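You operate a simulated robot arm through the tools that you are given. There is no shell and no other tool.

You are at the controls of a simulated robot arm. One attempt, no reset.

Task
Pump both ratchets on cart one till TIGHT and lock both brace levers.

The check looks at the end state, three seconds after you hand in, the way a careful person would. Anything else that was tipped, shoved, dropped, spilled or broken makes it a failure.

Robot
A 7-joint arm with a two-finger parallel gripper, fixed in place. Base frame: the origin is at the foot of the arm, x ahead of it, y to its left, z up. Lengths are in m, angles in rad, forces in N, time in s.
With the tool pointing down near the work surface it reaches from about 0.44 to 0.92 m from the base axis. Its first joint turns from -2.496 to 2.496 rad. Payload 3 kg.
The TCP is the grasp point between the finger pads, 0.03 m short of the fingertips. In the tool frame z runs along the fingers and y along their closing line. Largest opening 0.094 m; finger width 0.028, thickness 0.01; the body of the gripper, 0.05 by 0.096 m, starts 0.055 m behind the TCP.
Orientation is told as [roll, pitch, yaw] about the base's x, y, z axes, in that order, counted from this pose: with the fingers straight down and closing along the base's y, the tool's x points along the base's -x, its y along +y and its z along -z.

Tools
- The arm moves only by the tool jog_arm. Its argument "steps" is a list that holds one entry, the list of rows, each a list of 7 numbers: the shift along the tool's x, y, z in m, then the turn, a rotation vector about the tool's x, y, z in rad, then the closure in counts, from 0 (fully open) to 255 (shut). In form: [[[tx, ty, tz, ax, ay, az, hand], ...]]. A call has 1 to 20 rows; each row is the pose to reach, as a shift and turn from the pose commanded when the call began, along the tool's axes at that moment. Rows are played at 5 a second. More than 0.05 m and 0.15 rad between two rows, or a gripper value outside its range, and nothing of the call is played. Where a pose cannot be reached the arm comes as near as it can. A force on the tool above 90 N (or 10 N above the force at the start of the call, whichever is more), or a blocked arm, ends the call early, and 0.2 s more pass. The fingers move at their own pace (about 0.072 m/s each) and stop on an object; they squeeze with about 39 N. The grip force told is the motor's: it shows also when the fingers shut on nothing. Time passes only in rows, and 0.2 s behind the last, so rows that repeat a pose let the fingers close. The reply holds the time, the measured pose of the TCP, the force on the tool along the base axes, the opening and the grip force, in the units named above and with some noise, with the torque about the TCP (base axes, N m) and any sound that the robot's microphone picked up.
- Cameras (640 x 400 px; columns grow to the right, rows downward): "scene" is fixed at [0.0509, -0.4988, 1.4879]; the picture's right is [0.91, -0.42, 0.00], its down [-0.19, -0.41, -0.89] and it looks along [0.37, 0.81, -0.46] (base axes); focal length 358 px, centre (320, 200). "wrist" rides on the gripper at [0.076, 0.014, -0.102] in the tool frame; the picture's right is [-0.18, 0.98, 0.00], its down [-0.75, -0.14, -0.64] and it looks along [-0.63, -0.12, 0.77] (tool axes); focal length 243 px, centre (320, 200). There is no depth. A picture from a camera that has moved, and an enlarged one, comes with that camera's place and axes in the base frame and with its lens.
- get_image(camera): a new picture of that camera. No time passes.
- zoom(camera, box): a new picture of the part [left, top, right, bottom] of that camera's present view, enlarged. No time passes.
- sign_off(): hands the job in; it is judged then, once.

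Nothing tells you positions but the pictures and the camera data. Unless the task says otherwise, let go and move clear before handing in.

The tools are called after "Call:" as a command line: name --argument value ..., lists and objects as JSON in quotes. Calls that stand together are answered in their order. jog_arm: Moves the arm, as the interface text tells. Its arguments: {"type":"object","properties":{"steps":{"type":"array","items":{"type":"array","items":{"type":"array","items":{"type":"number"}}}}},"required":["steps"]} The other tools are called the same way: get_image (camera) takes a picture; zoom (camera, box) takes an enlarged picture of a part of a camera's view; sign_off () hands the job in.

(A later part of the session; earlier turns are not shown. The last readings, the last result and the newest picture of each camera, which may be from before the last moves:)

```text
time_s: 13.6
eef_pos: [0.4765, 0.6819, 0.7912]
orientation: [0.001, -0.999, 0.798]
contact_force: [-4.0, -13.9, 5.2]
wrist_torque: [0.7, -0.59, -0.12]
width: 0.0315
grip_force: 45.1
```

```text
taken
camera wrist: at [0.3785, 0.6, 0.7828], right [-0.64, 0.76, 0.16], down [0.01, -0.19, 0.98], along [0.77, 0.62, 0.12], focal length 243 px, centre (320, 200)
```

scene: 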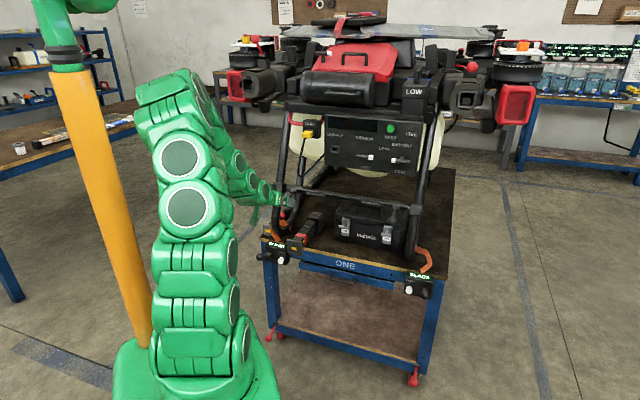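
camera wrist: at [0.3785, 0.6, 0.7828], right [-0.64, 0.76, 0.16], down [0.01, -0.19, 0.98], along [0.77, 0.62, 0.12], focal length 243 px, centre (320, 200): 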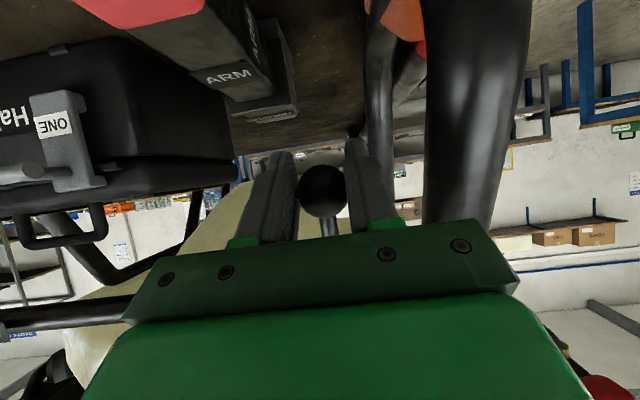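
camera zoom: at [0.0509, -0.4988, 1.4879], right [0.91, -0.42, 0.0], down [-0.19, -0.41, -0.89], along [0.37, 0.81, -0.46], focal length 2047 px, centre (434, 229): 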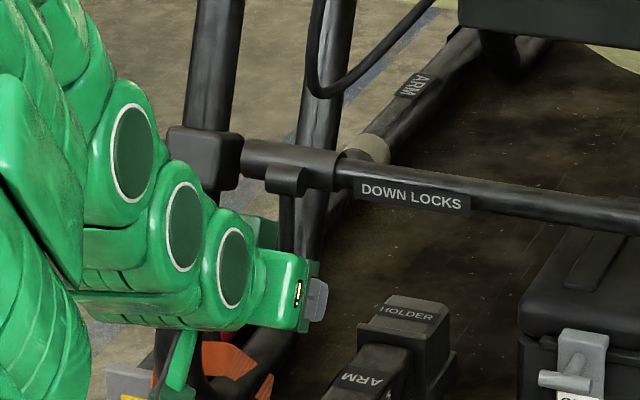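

Call:
jog_arm --steps '[[[-0.0018, 0, 0.0046, 0, 0, 0, 255], [-0.0037, 0, 0.0092, 0, 0, 0, 255], [-0.0061, 0, 0.0135, 0, 0, 0, 255], [-0.0086, 0, 0.0178, 0, 0, 0, 255]]]'

Call:
zoom --camera "scene" --box '[250, 160, 350, 230]'

Call:
get_image --camera "wrist"

```text
time_s: 14.3
eef_pos: [0.483, 0.687, 0.7899]
orientation: [-0.003, -0.997, 0.8]
contact_force: [-35.8, -40.7, 31.9]
wrist_torque: [0.11, -0.13, -0.07]
width: 0.0317
grip_force: 44.5
stopped in row 3: the force on the tool passed its limit at 101 N (the readings are from after the stop); the commanded pose is now the measured one
```

```text
5.71 times, centred on (300, 195) of scene
camera zoom: at [0.0509, -0.4988, 1.4879], right [0.91, -0.42, 0.0], down [-0.19, -0.41, -0.89], along [0.37, 0.81, -0.46], focal length 2047 px, centre (434, 229)
```

zoom: 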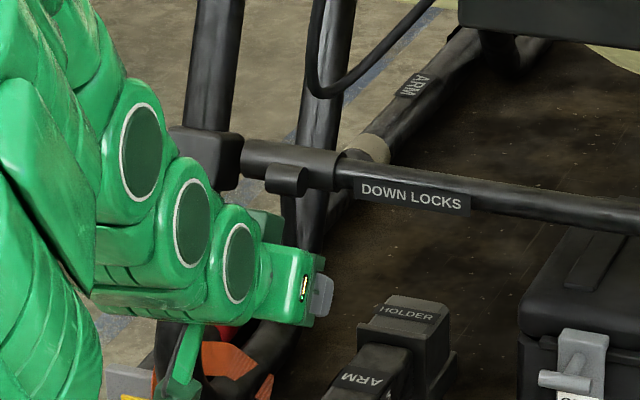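

```text
taken
camera wrist: at [0.385, 0.6066, 0.7821], right [-0.64, 0.76, 0.15], down [0.01, -0.19, 0.98], along [0.77, 0.62, 0.11], focal length 243 px, centre (320, 200)
```

wrist: 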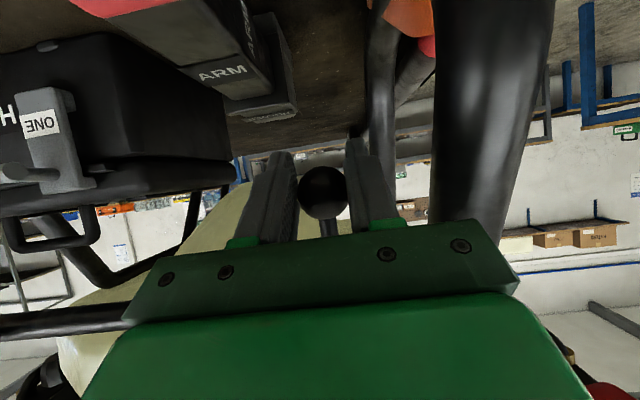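

The lever stopped hard at about 80° below horizontal, close to straight down, which looks like its end stop. I'll relax the pressure slightly, then open the fingers to see if it stays put.

Call:
jog_arm --steps '[[[0.001, 0, -0.003, 0, 0, 0, 255], [0.001, 0, -0.003, 0, 0, 0, 255]]]'

Call:
zoom --camera "wrist" --box '[240, 110, 440, 240]'

```text
time_s: 14.9
eef_pos: [0.4811, 0.686, 0.7913]
orientation: [-0.001, -0.997, 0.801]
contact_force: [2.1, -0.5, 7.9]
wrist_torque: [-0.39, 0.43, 0.0]
width: 0.0316
grip_force: 44.4
```

```text
3.08 times, centred on (340, 175) of wrist
camera zoom: at [0.3839, 0.6055, 0.782], right [-0.64, 0.76, 0.15], down [0.01, -0.19, 0.98], along [0.77, 0.62, 0.11], focal length 746 px, centre (258, 277)
```

zoom: 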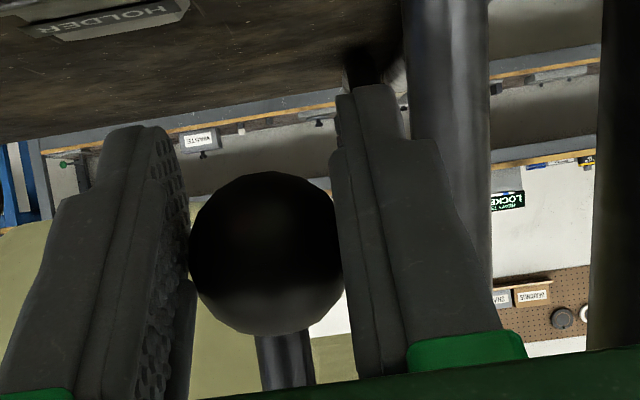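

Call:
jog_arm --steps '[[[0, 0, 0, 0, 0, 0, 105], [0, 0, 0, 0, 0, 0, 105], [0, 0, 0, 0, 0, 0, 105]]]'

Call:
zoom --camera "wrist" --box '[240, 110, 440, 240]'

```text
time_s: 15.7
eef_pos: [0.4819, 0.687, 0.7896]
orientation: [-0.003, -0.997, 0.802]
contact_force: [0.7, 0.2, -0.1]
wrist_torque: [0.0, -0.02, -0.01]
width: 0.0553
grip_force: 0.1
```

```text
3.08 times, centred on (340, 175) of wrist
camera zoom: at [0.3835, 0.6053, 0.7816], right [-0.64, 0.76, 0.15], down [0.01, -0.19, 0.98], along [0.77, 0.63, 0.11], focal length 746 px, centre (258, 277)
```

zoom: 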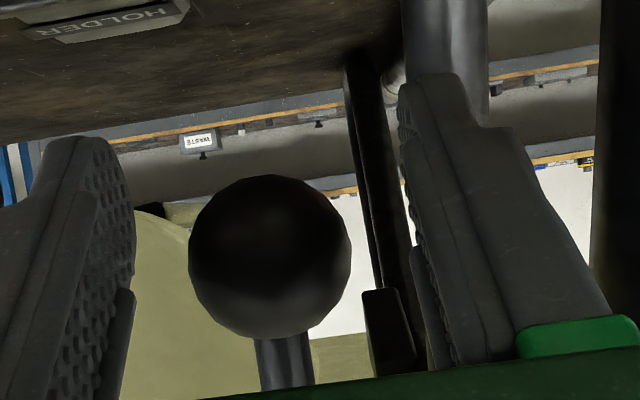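

The ball stayed down after release. I'll back out along the tool axis and take a look at the result.

Call:
jog_arm --steps '[[[0, 0, -0.03, 0, 0, 0, 105], [0, 0, -0.06, 0, 0, 0, 105], [0, 0, -0.1, 0, 0, 0, 105], [0, 0, -0.14, 0, 0, 0, 105], [0, 0, -0.18, 0, 0, 0, 105]]]'

Call:
get_image --camera "wrist"

Call:
zoom --camera "scene" --box '[250, 160, 350, 230]'

Call:
get_image --camera "scene"

```text
time_s: 16.9
eef_pos: [0.3761, 0.5772, 0.8887]
orientation: [-0.002, -0.995, 0.798]
contact_force: [0.0, -0.1, -1.1]
wrist_torque: [0.01, 0.0, 0.04]
width: 0.0554
grip_force: 0.0
```

```text
taken
camera wrist: at [0.2771, 0.4955, 0.8802], right [-0.63, 0.76, 0.15], down [0.01, -0.19, 0.98], along [0.77, 0.62, 0.11], focal length 243 px, centre (320, 200)
```

wrist: 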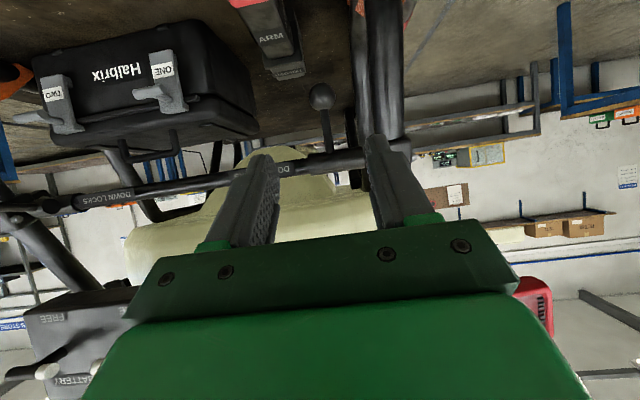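

```text
5.71 times, centred on (300, 195) of scene
camera zoom: at [0.0509, -0.4988, 1.4879], right [0.91, -0.42, 0.0], down [-0.19, -0.41, -0.89], along [0.37, 0.81, -0.46], focal length 2047 px, centre (434, 229)
```

zoom: 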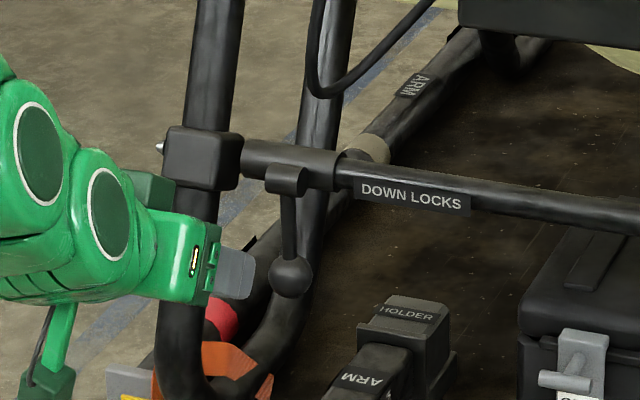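

```text
taken
```

scene: 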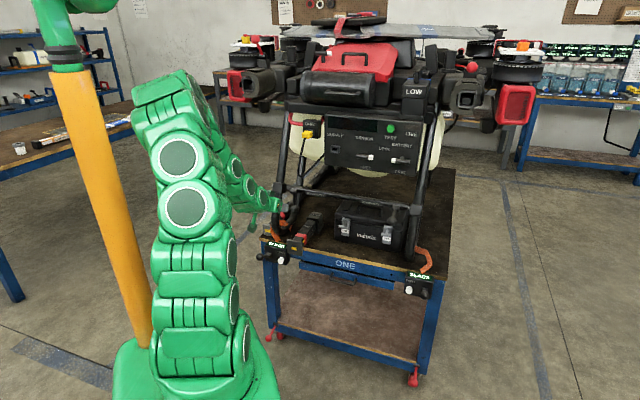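

The left brace lever now hangs straight down. Before doing the right one, I'll check how far the toolbox's TWO latch protrudes under its swing path.

Call:
zoom --camera "scene" --box '[370, 190, 430, 250]'

Call:
zoom --camera "wrist" --box '[0, 60, 140, 240]'

```text
6.67 times, centred on (400, 220) of scene
camera zoom: at [0.0509, -0.4988, 1.4879], right [0.91, -0.42, 0.0], down [-0.19, -0.41, -0.89], along [0.37, 0.81, -0.46], focal length 2388 px, centre (-213, 67)
```

zoom: 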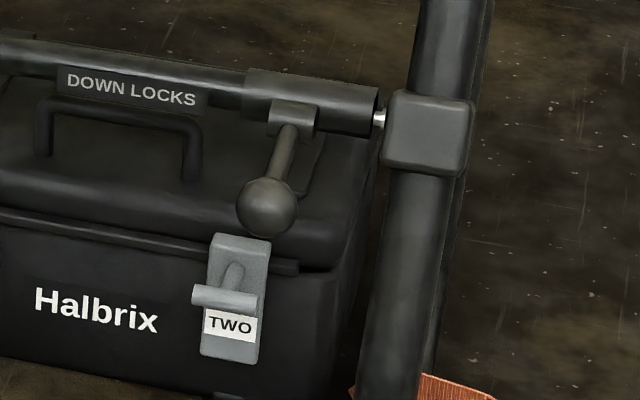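

```text
2.22 times, centred on (70, 150) of wrist
camera zoom: at [0.2771, 0.4955, 0.8802], right [-0.63, 0.76, 0.15], down [0.01, -0.19, 0.98], along [0.77, 0.62, 0.11], focal length 539 px, centre (876, 311)
```

zoom: 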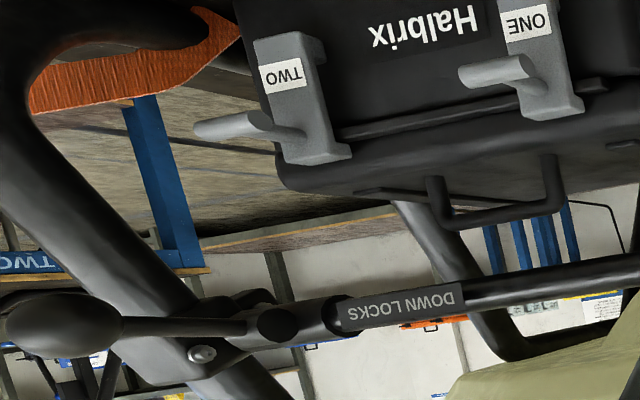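

The TWO latch's T-bar reaches u≈0.838, z≈0.751, only a little below the ball's end position. I'll use a flatter tilt and grip nearer the fingertips. Next I'll move across to a pre-grasp at the right brace ball (u 0.762, lat 0.254, z 0.859).

Call:
jog_arm --steps '[[[0, -0.044, -0.015, 0, -0.022, 0, 85], [0, -0.088, -0.03, 0, -0.044, 0, 85], [0, -0.132, -0.03, 0, -0.066, 0, 85], [0, -0.176, -0.03, 0, -0.088, 0, 85], [0, -0.22, -0.03, 0, -0.11, 0, 85], [0, -0.264, -0.03, 0, -0.132, 0, 85], [0, -0.308, -0.03, 0, -0.154, 0, 85], [0, -0.352, -0.03, 0, -0.176, 0, 85], [-0.002, -0.396, -0.015, 0, -0.2, 0, 85], [-0.002, -0.396, 0.001, 0, -0.2, 0, 85]]]'

Call:
get_image --camera "wrist"

Call:
get_image --camera "scene"

```text
time_s: 19.1
eef_pos: [0.6618, 0.3043, 0.89]
orientation: [-0.001, -1.198, 0.802]
contact_force: [0.4, -0.6, 0.2]
wrist_torque: [-0.03, 0.0, 0.02]
width: 0.0625
grip_force: 0.1
out of reach, approached as far as the arm can: row 2, 3, 4, 5, 6, 7
```

```text
taken
camera wrist: at [0.5662, 0.2256, 0.8565], right [-0.66, 0.73, 0.17], down [-0.12, -0.33, 0.94], along [0.74, 0.6, 0.31], focal length 243 px, centre (320, 200)
```

wrist: 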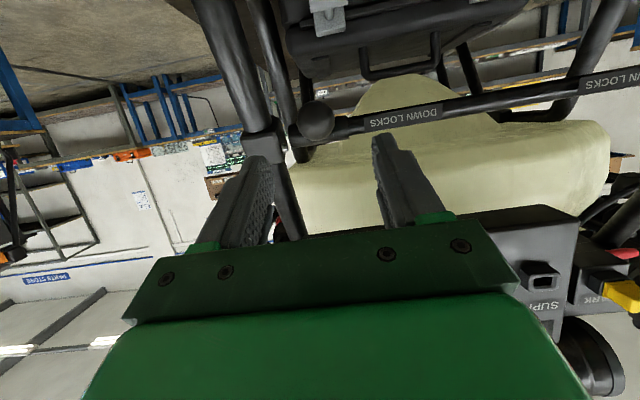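

```text
taken
```

scene: 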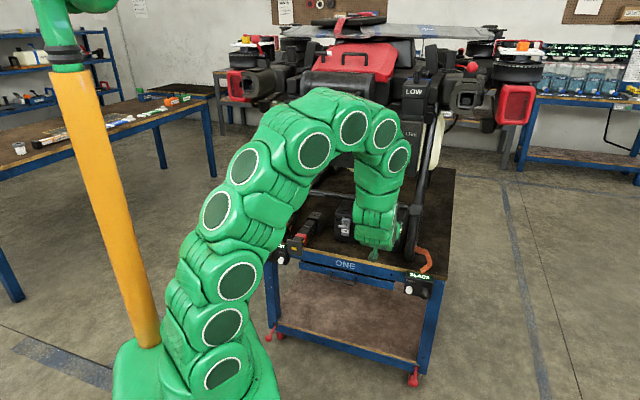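

Call:
jog_arm --steps '[[[0.0006, 0, 0.018, 0, 0, 0, 85], [0.001, -0.001, 0.036, 0, 0, 0, 85], [0.0016, -0.001, 0.054, 0, 0, 0, 85], [0.0022, -0.001, 0.0691, 0, 0, 0, 85]]]'

Call:
get_image --camera "wrist"

Call:
zoom --camera "scene" --box '[350, 180, 440, 240]'

```text
time_s: 20.1
eef_pos: [0.707, 0.3471, 0.8615]
orientation: [-0.004, -1.197, 0.804]
contact_force: [0.6, 0.4, -0.1]
wrist_torque: [0.02, 0.01, 0.02]
width: 0.0624
grip_force: 0.1
```

```text
taken
camera wrist: at [0.6116, 0.2698, 0.8287], right [-0.66, 0.73, 0.17], down [-0.12, -0.33, 0.94], along [0.74, 0.59, 0.31], focal length 243 px, centre (320, 200)
```

wrist: 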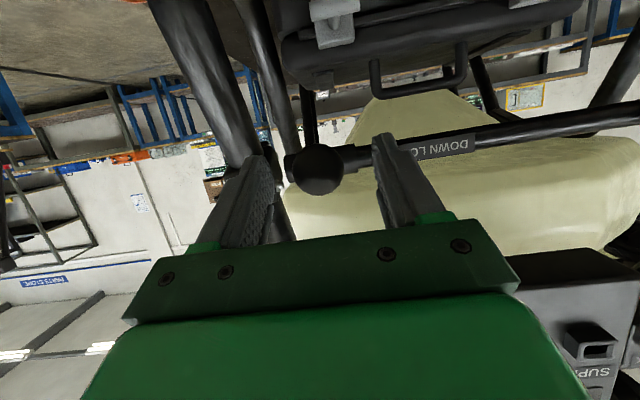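

```text
6.67 times, centred on (395, 210) of scene
camera zoom: at [0.0509, -0.4988, 1.4879], right [0.91, -0.42, 0.0], down [-0.19, -0.41, -0.89], along [0.37, 0.81, -0.46], focal length 2388 px, centre (-180, 133)
```

zoom: 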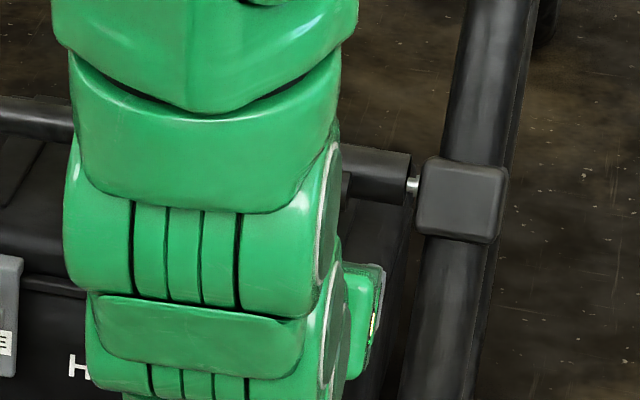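

Call:
jog_arm --steps '[[[0, 0, 0, 0, 0, 0, 200], [0, 0, 0, 0, 0, 0, 255], [0, 0, 0, 0, 0, 0, 255], [0, 0, 0, 0, 0, 0, 255]]]'

Call:
get_image --camera "wrist"

```text
time_s: 21.1
eef_pos: [0.7072, 0.3471, 0.8615]
orientation: [-0.001, -1.198, 0.798]
contact_force: [31.5, -16.2, -5.4]
wrist_torque: [-0.22, 0.01, -0.67]
width: 0.0307
grip_force: 44.7
```

```text
taken
camera wrist: at [0.6123, 0.2689, 0.8287], right [-0.66, 0.74, 0.17], down [-0.13, -0.33, 0.94], along [0.74, 0.59, 0.31], focal length 243 px, centre (320, 200)
```

wrist: 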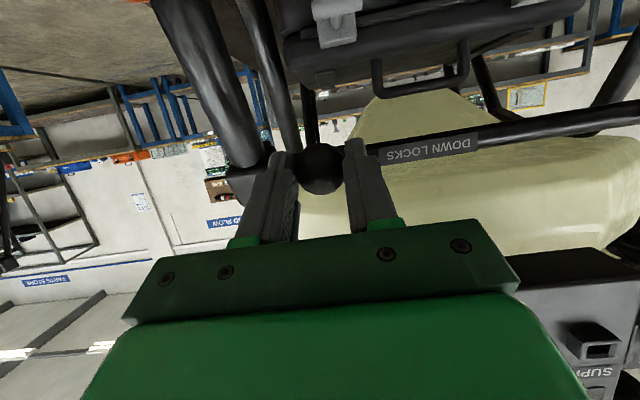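

Gripped. There's some sideways load, so I'll centre by 2 mm and swing this lever down along the arc fitted from the left one (hinge near u 0.837, z 0.861, radius 0.075).

Call:
jog_arm --steps '[[[0.0037, -0.002, 0.002, 0, 0, 0, 255], [0.0075, -0.0025, 0.004, 0, 0, 0, 255], [0.0128, -0.0025, 0.0077, 0, 0, 0, 255], [0.0181, -0.0025, 0.0117, 0, 0, 0, 255], [0.0227, -0.0025, 0.0163, 0, 0, 0, 255], [0.0271, -0.0025, 0.0211, 0, 0, 0, 255]]]'

Call:
get_image --camera "wrist"

```text
time_s: 22.5
eef_pos: [0.7148, 0.3537, 0.8284]
orientation: [-0.005, -1.197, 0.803]
contact_force: [5.4, -1.5, 21.3]
wrist_torque: [1.11, -1.12, -0.05]
width: 0.0308
grip_force: 45.0
```

```text
taken
camera wrist: at [0.6199, 0.2754, 0.7958], right [-0.66, 0.73, 0.17], down [-0.12, -0.33, 0.94], along [0.74, 0.6, 0.31], focal length 243 px, centre (320, 200)
```

wrist: 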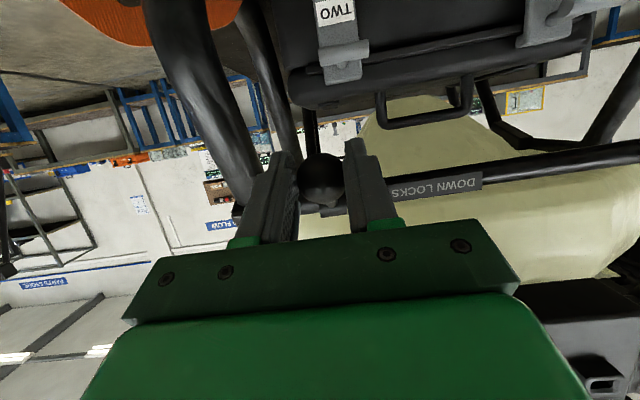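

Call:
jog_arm --steps '[[[0.0037, 0, 0.0053, 0, 0, 0, 255], [0.0072, 0, 0.0109, 0, 0, 0, 255], [0.01, 0, 0.0168, 0, 0, 0, 255], [0.0126, 0, 0.0228, 0, 0, 0, 255], [0.0143, 0, 0.0292, 0, 0, 0, 255], [0.0157, 0, 0.0357, 0, 0, 0, 255]]]'

Call:
get_image --camera "wrist"

Call:
zoom --camera "scene" --box '[350, 180, 440, 240]'

```text
time_s: 23.9
eef_pos: [0.7341, 0.3746, 0.8018]
orientation: [-0.004, -1.196, 0.801]
contact_force: [-16.8, -9.9, 4.4]
wrist_torque: [0.96, -0.99, 0.11]
width: 0.031
grip_force: 45.2
```

```text
taken
camera wrist: at [0.6387, 0.2945, 0.7678], right [-0.66, 0.73, 0.17], down [-0.12, -0.33, 0.94], along [0.74, 0.6, 0.31], focal length 243 px, centre (320, 200)
```

wrist: 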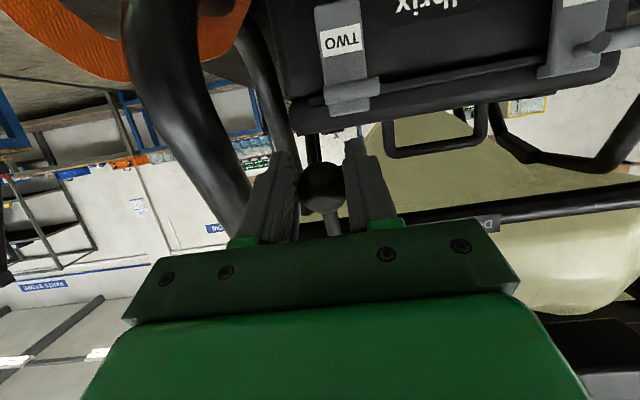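

```text
6.67 times, centred on (395, 210) of scene
camera zoom: at [0.0509, -0.4988, 1.4879], right [0.91, -0.42, 0.0], down [-0.19, -0.41, -0.89], along [0.37, 0.81, -0.46], focal length 2388 px, centre (-180, 133)
```

zoom: 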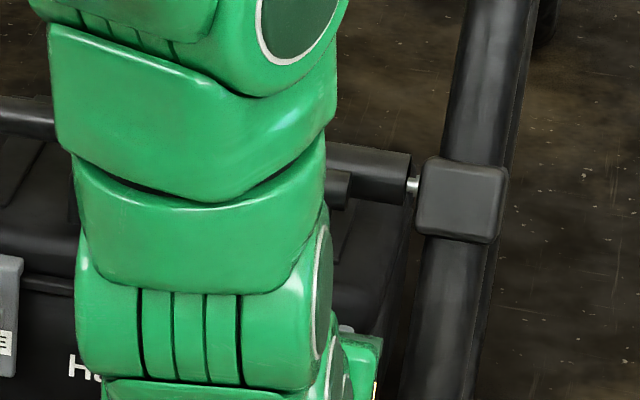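

Call:
zoom --camera "wrist" --box '[240, 0, 440, 230]'

```text
1.74 times, centred on (340, 115) of wrist
camera zoom: at [0.6387, 0.2945, 0.7678], right [-0.66, 0.73, 0.17], down [-0.12, -0.33, 0.94], along [0.74, 0.6, 0.31], focal length 422 px, centre (285, 348)
```

zoom: 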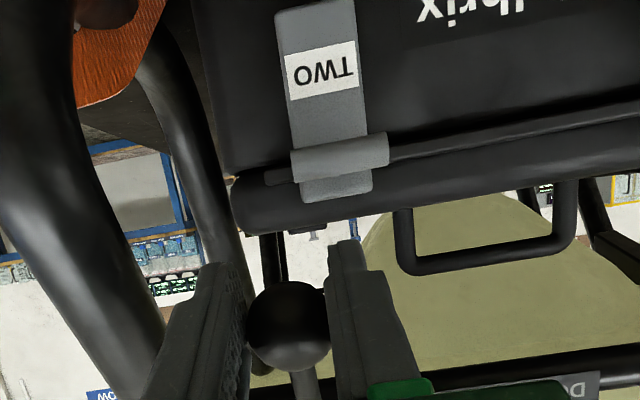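

The fingertips have about 15 mm clearance over the latch bar. I'll finish the swing to the end stop.

Call:
jog_arm --steps '[[[0.0004, 0, 0.0065, 0, 0, 0, 255], [0.0008, 0, 0.013, 0, 0, 0, 255], [0.0003, 0, 0.0182, 0, 0, 0, 255], [-0.0002, 0, 0.0234, 0, 0, 0, 255], [-0.0012, 0, 0.0278, 0, 0, 0, 255]]]'

Call:
get_image --camera "wrist"

```text
time_s: 25.1
eef_pos: [0.7521, 0.3935, 0.7911]
orientation: [-0.004, -1.197, 0.803]
contact_force: [-13.5, -9.9, -4.1]
wrist_torque: [0.68, -0.78, 0.08]
width: 0.031
grip_force: 45.1
```

```text
taken
camera wrist: at [0.6574, 0.3133, 0.7582], right [-0.66, 0.73, 0.17], down [-0.12, -0.33, 0.94], along [0.74, 0.6, 0.31], focal length 243 px, centre (320, 200)
```

wrist: 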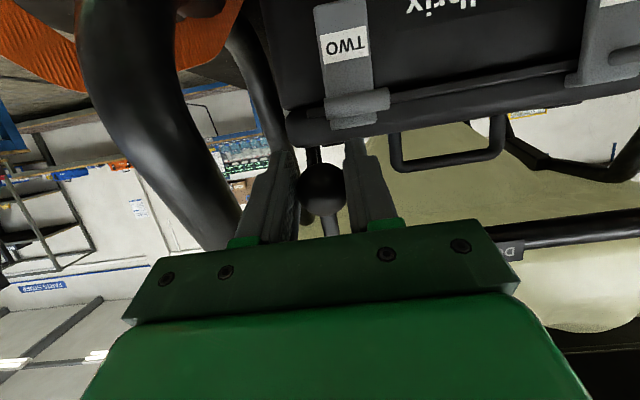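

Call:
jog_arm --steps '[[[-0.0005, 0, 0.0023, 0, 0, 0, 255], [-0.001, 0, 0.0045, 0, 0, 0, 255], [-0.0016, 0, 0.0065, 0, 0, 0, 255], [-0.0023, 0, 0.0085, 0, 0, 0, 255], [-0.0033, 0, 0.0112, 0, 0, 0, 255]]]'

Call:
get_image --camera "wrist"

```text
time_s: 26.3
eef_pos: [0.7618, 0.4011, 0.7915]
orientation: [-0.002, -1.197, 0.799]
contact_force: [-5.7, -17.4, -15.7]
wrist_torque: [0.63, -0.54, -0.13]
width: 0.0308
grip_force: 45.2
```

```text
taken
camera wrist: at [0.6654, 0.3217, 0.7576], right [-0.66, 0.73, 0.17], down [-0.12, -0.33, 0.94], along [0.74, 0.59, 0.31], focal length 243 px, centre (320, 200)
```

wrist: 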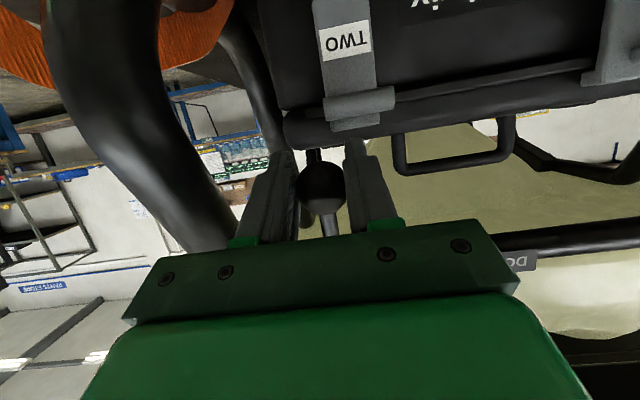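

Call:
zoom --camera "wrist" --box '[260, 100, 400, 240]'

Call:
jog_arm --steps '[[[-0.0003, 0, 0.002, 0, 0, 0, 255], [-0.0007, 0, 0.004, 0, 0, 0, 255], [-0.0011, 0, 0.006, 0, 0, 0, 255]]]'

Call:
zoom --camera "wrist" --box '[260, 100, 400, 240]'

```text
2.86 times, centred on (330, 170) of wrist
camera zoom: at [0.6654, 0.3217, 0.7576], right [-0.66, 0.73, 0.17], down [-0.12, -0.33, 0.94], along [0.74, 0.59, 0.31], focal length 693 px, centre (291, 286)
```

zoom: 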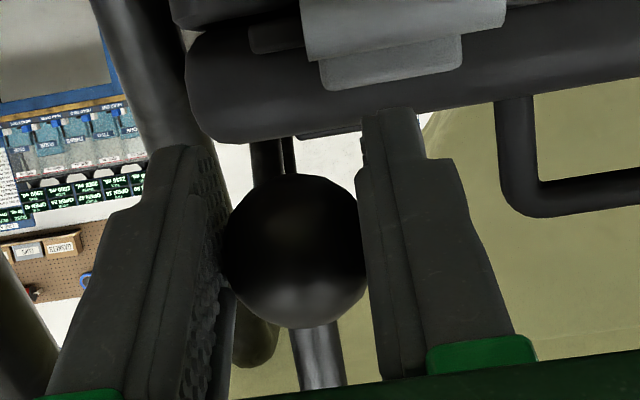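

```text
time_s: 27.1
eef_pos: [0.7651, 0.4043, 0.7916]
orientation: [-0.004, -1.2, 0.801]
contact_force: [-3.1, -17.9, -2.5]
wrist_torque: [0.71, -0.61, -0.14]
width: 0.0308
grip_force: 44.5
```

```text
2.86 times, centred on (330, 170) of wrist
camera zoom: at [0.6705, 0.3264, 0.7576], right [-0.66, 0.73, 0.17], down [-0.13, -0.33, 0.94], along [0.74, 0.59, 0.31], focal length 693 px, centre (291, 286)
```

zoom: 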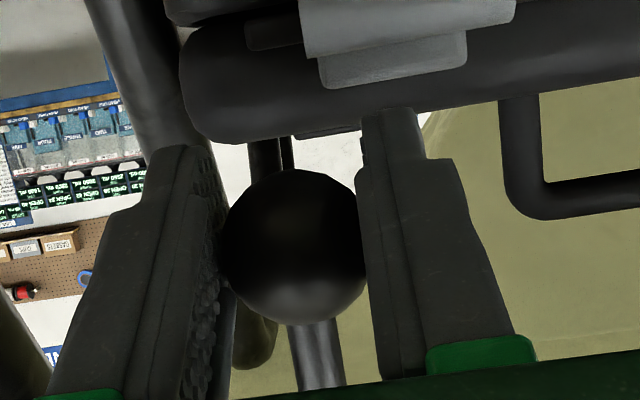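

Call:
jog_arm --steps '[[[-0.0006, 0, 0.002, 0, 0, 0, 255], [-0.0012, 0, 0.004, 0, 0, 0, 255], [-0.0018, 0, 0.006, 0, 0, 0, 255]]]'

Call:
zoom --camera "wrist" --box '[260, 100, 400, 240]'

Call:
get_image --camera "scene"

```text
time_s: 27.9
eef_pos: [0.7689, 0.4067, 0.7919]
orientation: [-0.006, -1.197, 0.805]
contact_force: [-50.0, -34.5, 26.4]
wrist_torque: [-0.03, -0.26, 0.36]
width: 0.0316
grip_force: 45.2
stopped in row 3: the force on the tool passed its limit at 92 N (the readings are from after the stop); the commanded pose is now the measured one
```

```text
2.86 times, centred on (330, 170) of wrist
camera zoom: at [0.6735, 0.3292, 0.7575], right [-0.66, 0.73, 0.17], down [-0.13, -0.33, 0.94], along [0.74, 0.6, 0.31], focal length 693 px, centre (291, 286)
```

zoom: 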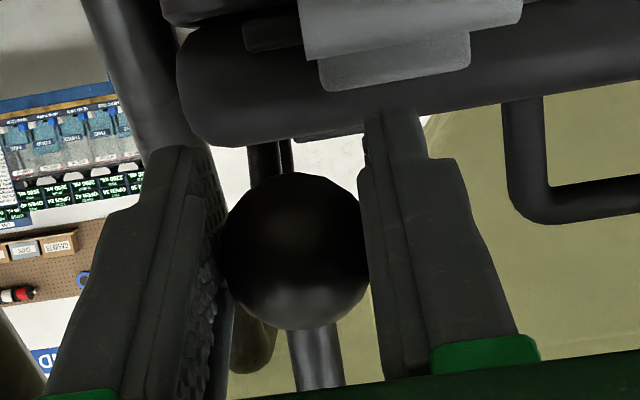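

```text
taken
```

scene: 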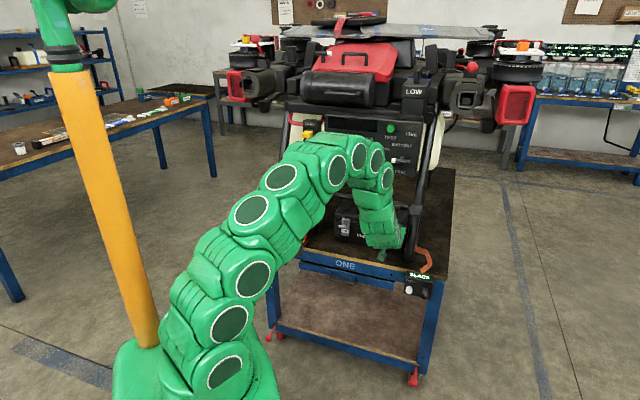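

It stopped hard again, as on the left. I'll back off 2–3 mm, open slightly, and check that the lever stays and nothing on the toolbox was touched.

Call:
jog_arm --steps '[[[0.0005, 0, -0.003, 0, 0, 0, 255], [0.0005, 0, -0.003, 0, 0, 0, 255]]]'

Call:
jog_arm --steps '[[[0, 0, 0, 0, 0, 0, 125], [0, 0, 0, 0, 0, 0, 125], [0, 0, 0, 0, 0, 0, 125]]]'

Call:
zoom --camera "wrist" --box '[260, 100, 400, 240]'

```text
time_s: 28.5
eef_pos: [0.7672, 0.4066, 0.7915]
orientation: [-0.006, -1.201, 0.804]
contact_force: [-3.5, 3.5, 6.7]
wrist_torque: [-0.55, 0.47, 0.0]
width: 0.0315
grip_force: 44.8
```

```text
time_s: 29.3
eef_pos: [0.7677, 0.4059, 0.7917]
orientation: [-0.003, -1.196, 0.802]
contact_force: [-0.8, -0.7, 0.4]
wrist_torque: [-0.03, 0.01, -0.02]
width: 0.048
grip_force: 0.0
```

```text
2.86 times, centred on (330, 170) of wrist
camera zoom: at [0.6722, 0.3277, 0.7572], right [-0.66, 0.73, 0.17], down [-0.12, -0.33, 0.94], along [0.74, 0.59, 0.31], focal length 693 px, centre (291, 286)
```

zoom: 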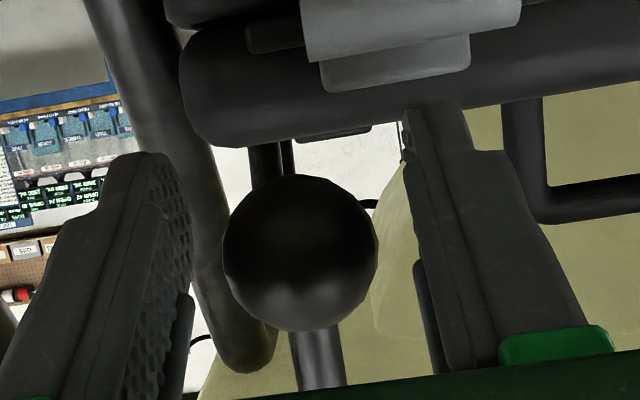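

Call:
jog_arm --steps '[[[0, 0, -0.03, 0, 0, 0, 125], [0, 0, -0.07, 0, 0, 0, 125], [0, 0, -0.11, 0, 0, 0, 125], [0, 0, -0.15, 0, 0, 0, 125], [0, 0, -0.18, 0, 0, 0, 125]]]'

Call:
get_image --camera "wrist"

Call:
get_image --camera "scene"

Call:
zoom --camera "scene" --box '[350, 180, 440, 240]'

```text
time_s: 30.5
eef_pos: [0.65, 0.2863, 0.8576]
orientation: [-0.005, -1.198, 0.804]
contact_force: [-0.3, 0.2, 0.3]
wrist_torque: [0.0, 0.02, 0.02]
width: 0.0478
grip_force: 0.1
```

```text
taken
camera wrist: at [0.5545, 0.2073, 0.8236], right [-0.66, 0.73, 0.17], down [-0.13, -0.33, 0.94], along [0.74, 0.6, 0.31], focal length 243 px, centre (320, 200)
```

wrist: 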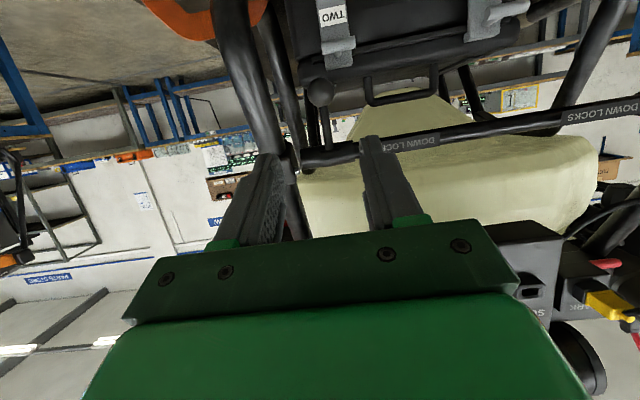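

```text
taken
```

scene: 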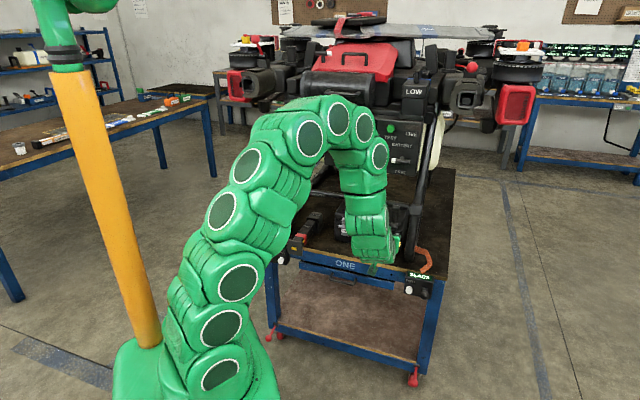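

```text
6.67 times, centred on (395, 210) of scene
camera zoom: at [0.0509, -0.4988, 1.4879], right [0.91, -0.42, 0.0], down [-0.19, -0.41, -0.89], along [0.37, 0.81, -0.46], focal length 2388 px, centre (-180, 133)
```

zoom: 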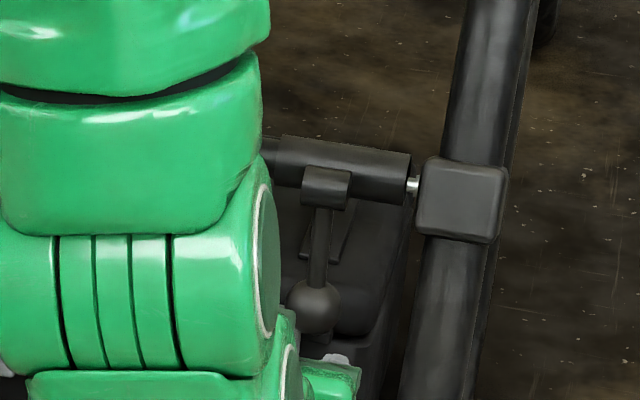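

Both brace levers now hang straight down and the toolbox looks undisturbed. Next is ratchet TWO: its ball is at about (u 0.681, lat 0.400, z 0.639), raised about 33° above its hinge. I'll reposition above it with a slight forward tilt.

Call:
jog_arm --steps '[[[0.0087, -0.0178, -0.0026, 0, 0.1, 0, 85], [0.0175, -0.0355, -0.0051, 0, 0.2, 0, 85], [0.0262, -0.0533, -0.0077, 0, 0.3, 0, 85], [0.0349, -0.071, -0.0102, 0, 0.4, 0, 85], [0.0436, -0.0888, -0.0128, 0, 0.5, 0, 85], [0.0524, -0.1066, -0.0153, 0, 0.6, 0, 85], [0.0611, -0.1243, -0.0179, 0, 0.7, 0, 85], [0.0698, -0.1421, -0.0204, 0, 0.8, 0, 85]]]'

Call:
get_image --camera "wrist"

Call:
get_image --camera "scene"

```text
time_s: 32.3
eef_pos: [0.7215, 0.1566, 0.8005]
orientation: [0.002, -0.397, 0.8]
contact_force: [-0.3, -0.3, -0.5]
wrist_torque: [0.01, -0.03, -0.02]
width: 0.0626
grip_force: 0.1
```

```text
taken
camera wrist: at [0.6361, 0.0867, 0.865], right [-0.59, 0.81, 0.07], down [0.41, 0.22, 0.88], along [0.7, 0.55, -0.46], focal length 243 px, centre (320, 200)
```

wrist: 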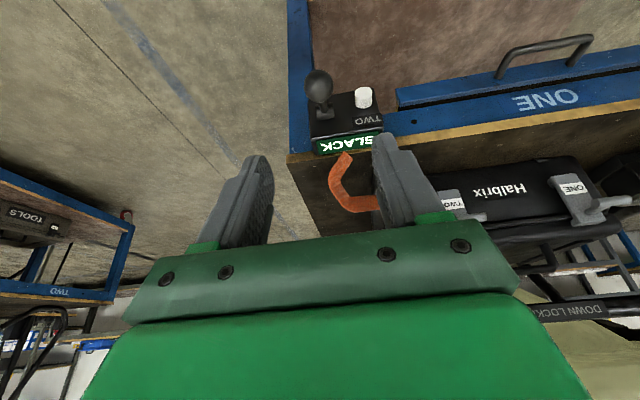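

```text
taken
```

scene: 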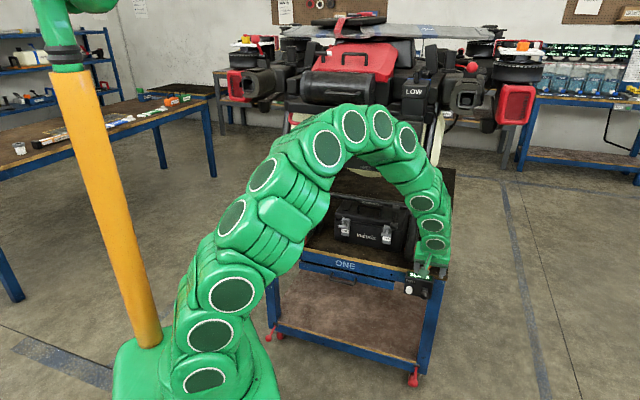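

Call:
jog_arm --steps '[[[0.004, 0, 0.041, 0, 0, 0, 85], [0.0082, 0, 0.0817, 0, 0, 0, 85], [0.0082, 0, 0.112, 0, 0, 0, 85], [0.0082, 0, 0.132, 0, 0, 0, 85]]]'

Call:
get_image --camera "wrist"

```text
time_s: 33.3
eef_pos: [0.7519, 0.1864, 0.6754]
orientation: [-0.001, -0.398, 0.799]
contact_force: [-0.1, 0.8, 0.6]
wrist_torque: [0.01, -0.03, 0.03]
width: 0.0628
grip_force: 0.1
```

```text
taken
camera wrist: at [0.6657, 0.1175, 0.7392], right [-0.59, 0.81, 0.07], down [0.41, 0.22, 0.88], along [0.7, 0.55, -0.46], focal length 243 px, centre (320, 200)
```

wrist: 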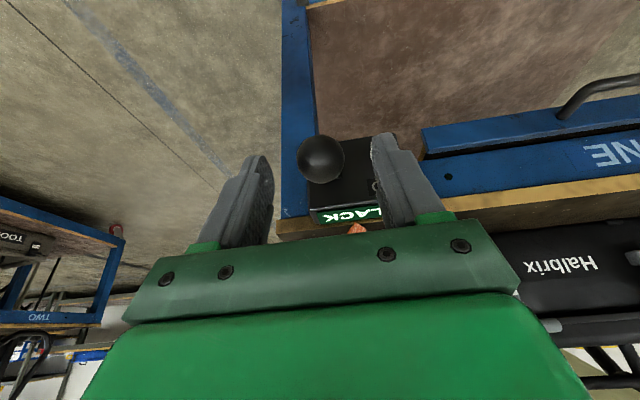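

Call:
zoom --camera "wrist" --box '[240, 100, 400, 220]'

```text
3.33 times, centred on (320, 160) of wrist
camera zoom: at [0.6657, 0.1175, 0.7392], right [-0.59, 0.81, 0.07], down [0.41, 0.22, 0.88], along [0.7, 0.55, -0.46], focal length 809 px, centre (320, 333)
```

zoom: 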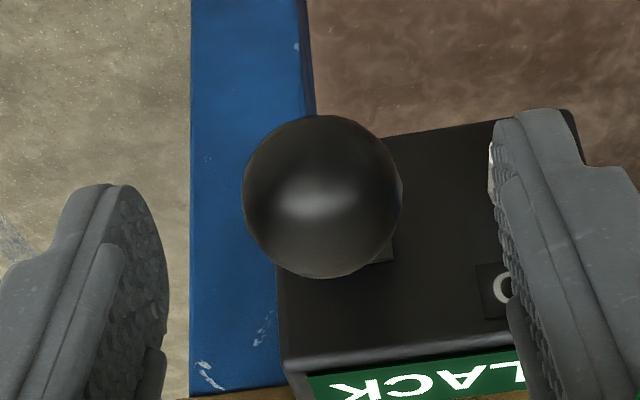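

Call:
jog_arm --steps '[[[-0.001, -0.002, 0.013, 0, 0, 0, 85], [-0.002, -0.002, 0.0262, 0, 0, 0, 85], [-0.002, -0.002, 0.0262, 0, 0, 0, 200], [-0.002, -0.002, 0.0262, 0, 0, 0, 255], [-0.002, -0.002, 0.0262, 0, 0, 0, 255], [-0.002, -0.002, 0.0262, 0, 0, 0, 255]]]'

Call:
get_image --camera "wrist"

Call:
zoom --camera "scene" --box '[380, 230, 460, 310]'

```text
time_s: 34.7
eef_pos: [0.76, 0.1961, 0.6501]
orientation: [0.001, -0.399, 0.802]
contact_force: [-13.7, 19.3, 1.6]
wrist_torque: [0.31, -0.09, 0.15]
width: 0.0306
grip_force: 44.8
```

```text
taken
camera wrist: at [0.6749, 0.1258, 0.7156], right [-0.59, 0.81, 0.07], down [0.41, 0.22, 0.88], along [0.7, 0.55, -0.46], focal length 243 px, centre (320, 200)
```

wrist: 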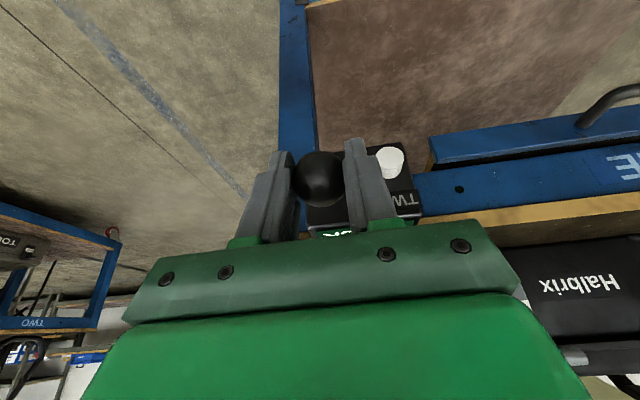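

```text
5.00 times, centred on (420, 270) of scene
camera zoom: at [0.0509, -0.4988, 1.4879], right [0.91, -0.42, 0.0], down [-0.19, -0.41, -0.89], along [0.37, 0.81, -0.46], focal length 1791 px, centre (-180, -150)
```

zoom: 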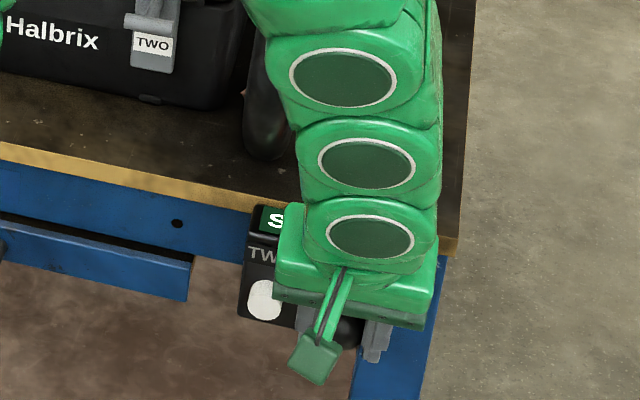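

Gripped the ratchet TWO ball. I'll start the pump stroke downward slowly along the estimated arc and watch the forces.

Call:
jog_arm --steps '[[[0.0055, 0.001, 0.004, 0, 0, 0, 255], [0.0107, 0.0015, 0.0083, 0, 0, 0, 255], [0.0163, 0.0015, 0.0141, 0, 0, 0, 255], [0.0216, 0.0015, 0.0202, 0, 0, 0, 255]]]'

Call:
zoom --camera "scene" --box '[380, 230, 460, 310]'

Call:
get_image --camera "wrist"

```text
time_s: 35.7
eef_pos: [0.7517, 0.1863, 0.6235]
orientation: [-0.002, -0.397, 0.801]
contact_force: [5.0, 20.4, 7.0]
wrist_torque: [0.83, -0.7, 0.04]
width: 0.031
grip_force: 44.9
```

```text
5.00 times, centred on (420, 270) of scene
camera zoom: at [0.0509, -0.4988, 1.4879], right [0.91, -0.42, 0.0], down [-0.19, -0.41, -0.89], along [0.37, 0.81, -0.46], focal length 1791 px, centre (-180, -150)
```

zoom: 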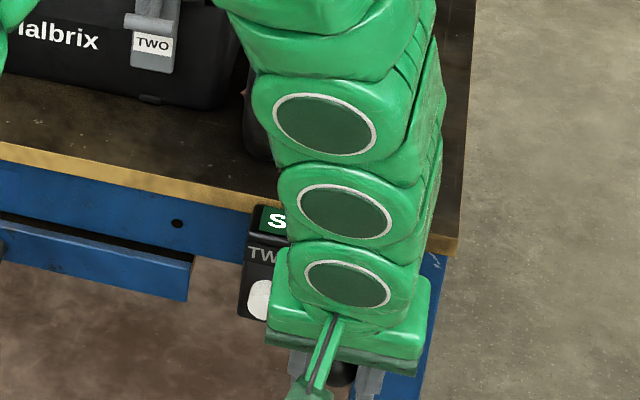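

```text
taken
camera wrist: at [0.6658, 0.117, 0.6886], right [-0.59, 0.81, 0.07], down [0.41, 0.22, 0.88], along [0.7, 0.55, -0.46], focal length 243 px, centre (320, 200)
```

wrist: 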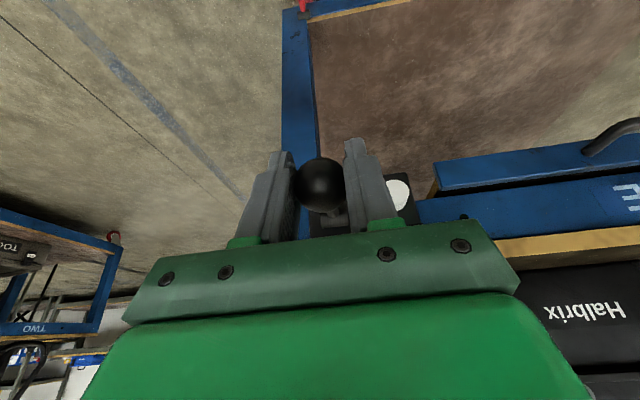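

Call:
jog_arm --steps '[[[0.0028, 0.0005, 0.0072, 0, 0, 0, 255], [0.0069, 0.001, 0.0144, 0, 0, 0, 255], [0.0102, 0.001, 0.0218, 0, 0, 0, 255], [0.0132, 0.001, 0.0293, 0, 0, 0, 255], [0.0152, 0.001, 0.0372, 0, 0, 0, 255], [0.0168, 0.001, 0.0451, 0, 0, 0, 255]]]'

Call:
zoom --camera "scene" --box '[380, 230, 460, 310]'

Call:
get_image --camera "wrist"

```text
time_s: 37.1
eef_pos: [0.7552, 0.1888, 0.5789]
orientation: [-0.005, -0.401, 0.803]
contact_force: [-8.5, 11.0, 77.1]
wrist_torque: [0.65, -0.33, 0.03]
width: 0.0317
grip_force: 44.6
```

```text
5.00 times, centred on (420, 270) of scene
camera zoom: at [0.0509, -0.4988, 1.4879], right [0.91, -0.42, 0.0], down [-0.19, -0.41, -0.89], along [0.37, 0.81, -0.46], focal length 1791 px, centre (-180, -150)
```

zoom: 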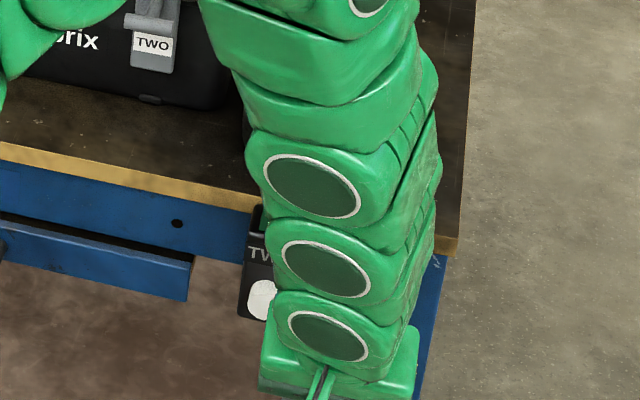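

```text
taken
camera wrist: at [0.6685, 0.12, 0.6431], right [-0.59, 0.81, 0.07], down [0.41, 0.22, 0.89], along [0.7, 0.55, -0.46], focal length 243 px, centre (320, 200)
```

wrist: 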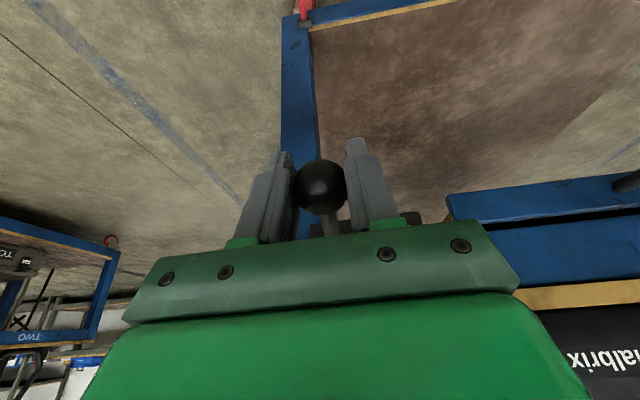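

The stroke bottomed out at about 13° below horizontal. I'll bring the lever back up to complete one pump and read the display.

Call:
jog_arm --steps '[[[-0.0016, 0, -0.0079, 0, 0, 0, 255], [-0.0036, 0, -0.0158, 0, 0, 0, 255], [-0.0066, 0, -0.0234, 0, 0, 0, 255], [-0.0099, 0, -0.0307, 0, 0, 0, 255], [-0.0141, 0, -0.0376, 0, 0, 0, 255], [-0.0186, 0, -0.0443, 0, 0, 0, 255], [-0.0239, 0, -0.0504, 0, 0, 0, 255], [-0.0295, 0, -0.0562, 0, 0, 0, 255], [-0.0346, 0, -0.0604, 0, 0, 0, 255], [-0.0402, 0, -0.0645, 0, 0, 0, 255]]]'

Call:
zoom --camera "scene" --box '[380, 230, 460, 310]'

Call:
zoom --camera "wrist" --box '[240, 120, 440, 260]'

```text
time_s: 39.3
eef_pos: [0.762, 0.1973, 0.6515]
orientation: [-0.003, -0.398, 0.803]
contact_force: [5.9, -25.1, -6.8]
wrist_torque: [-1.16, 0.64, 0.04]
width: 0.0307
grip_force: 44.9
```

```text
5.00 times, centred on (420, 270) of scene
camera zoom: at [0.0509, -0.4988, 1.4879], right [0.91, -0.42, 0.0], down [-0.19, -0.41, -0.89], along [0.37, 0.81, -0.46], focal length 1791 px, centre (-180, -150)
```

zoom: 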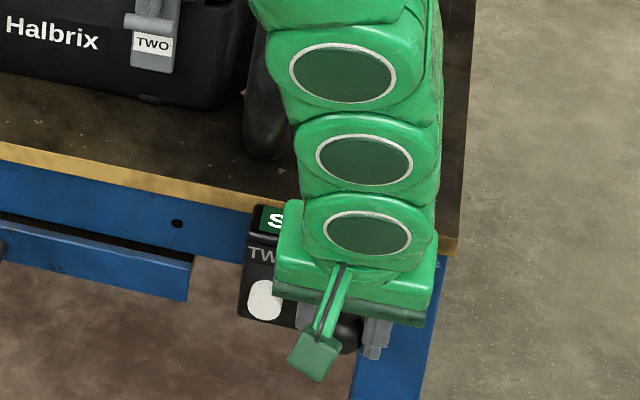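

```text
2.86 times, centred on (340, 190) of wrist
camera zoom: at [0.6762, 0.1278, 0.7162], right [-0.59, 0.81, 0.07], down [0.41, 0.22, 0.88], along [0.7, 0.55, -0.46], focal length 693 px, centre (263, 229)
```

zoom: 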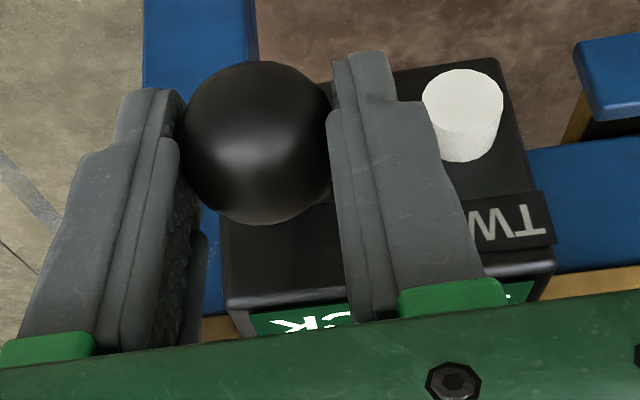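

The display still reads SLACK and there was no hard stop at the top yet, only friction. I'll continue upward to find the top of the stroke.

Call:
jog_arm --steps '[[[-0.0046, -0.001, -0.0029, 0, 0, 0, 255], [-0.0093, -0.001, -0.0055, 0, 0, 0, 255], [-0.0142, -0.001, -0.0077, 0, 0, 0, 255], [-0.0192, -0.001, -0.0098, 0, 0, 0, 255], [-0.0242, -0.001, -0.0116, 0, 0, 0, 255]]]'

Call:
zoom --camera "wrist" --box '[240, 120, 440, 260]'

```text
time_s: 40.5
eef_pos: [0.7738, 0.2106, 0.6715]
orientation: [-0.002, -0.399, 0.802]
contact_force: [0.2, -0.8, -0.3]
wrist_torque: [-0.02, 0.02, 0.02]
width: 0.0
grip_force: 32.8
```

```text
2.86 times, centred on (340, 190) of wrist
camera zoom: at [0.6887, 0.1416, 0.7365], right [-0.59, 0.81, 0.07], down [0.41, 0.22, 0.88], along [0.7, 0.55, -0.46], focal length 693 px, centre (263, 229)
```

zoom: 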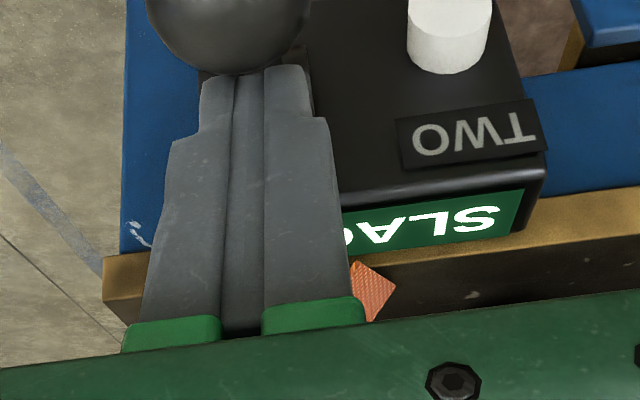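

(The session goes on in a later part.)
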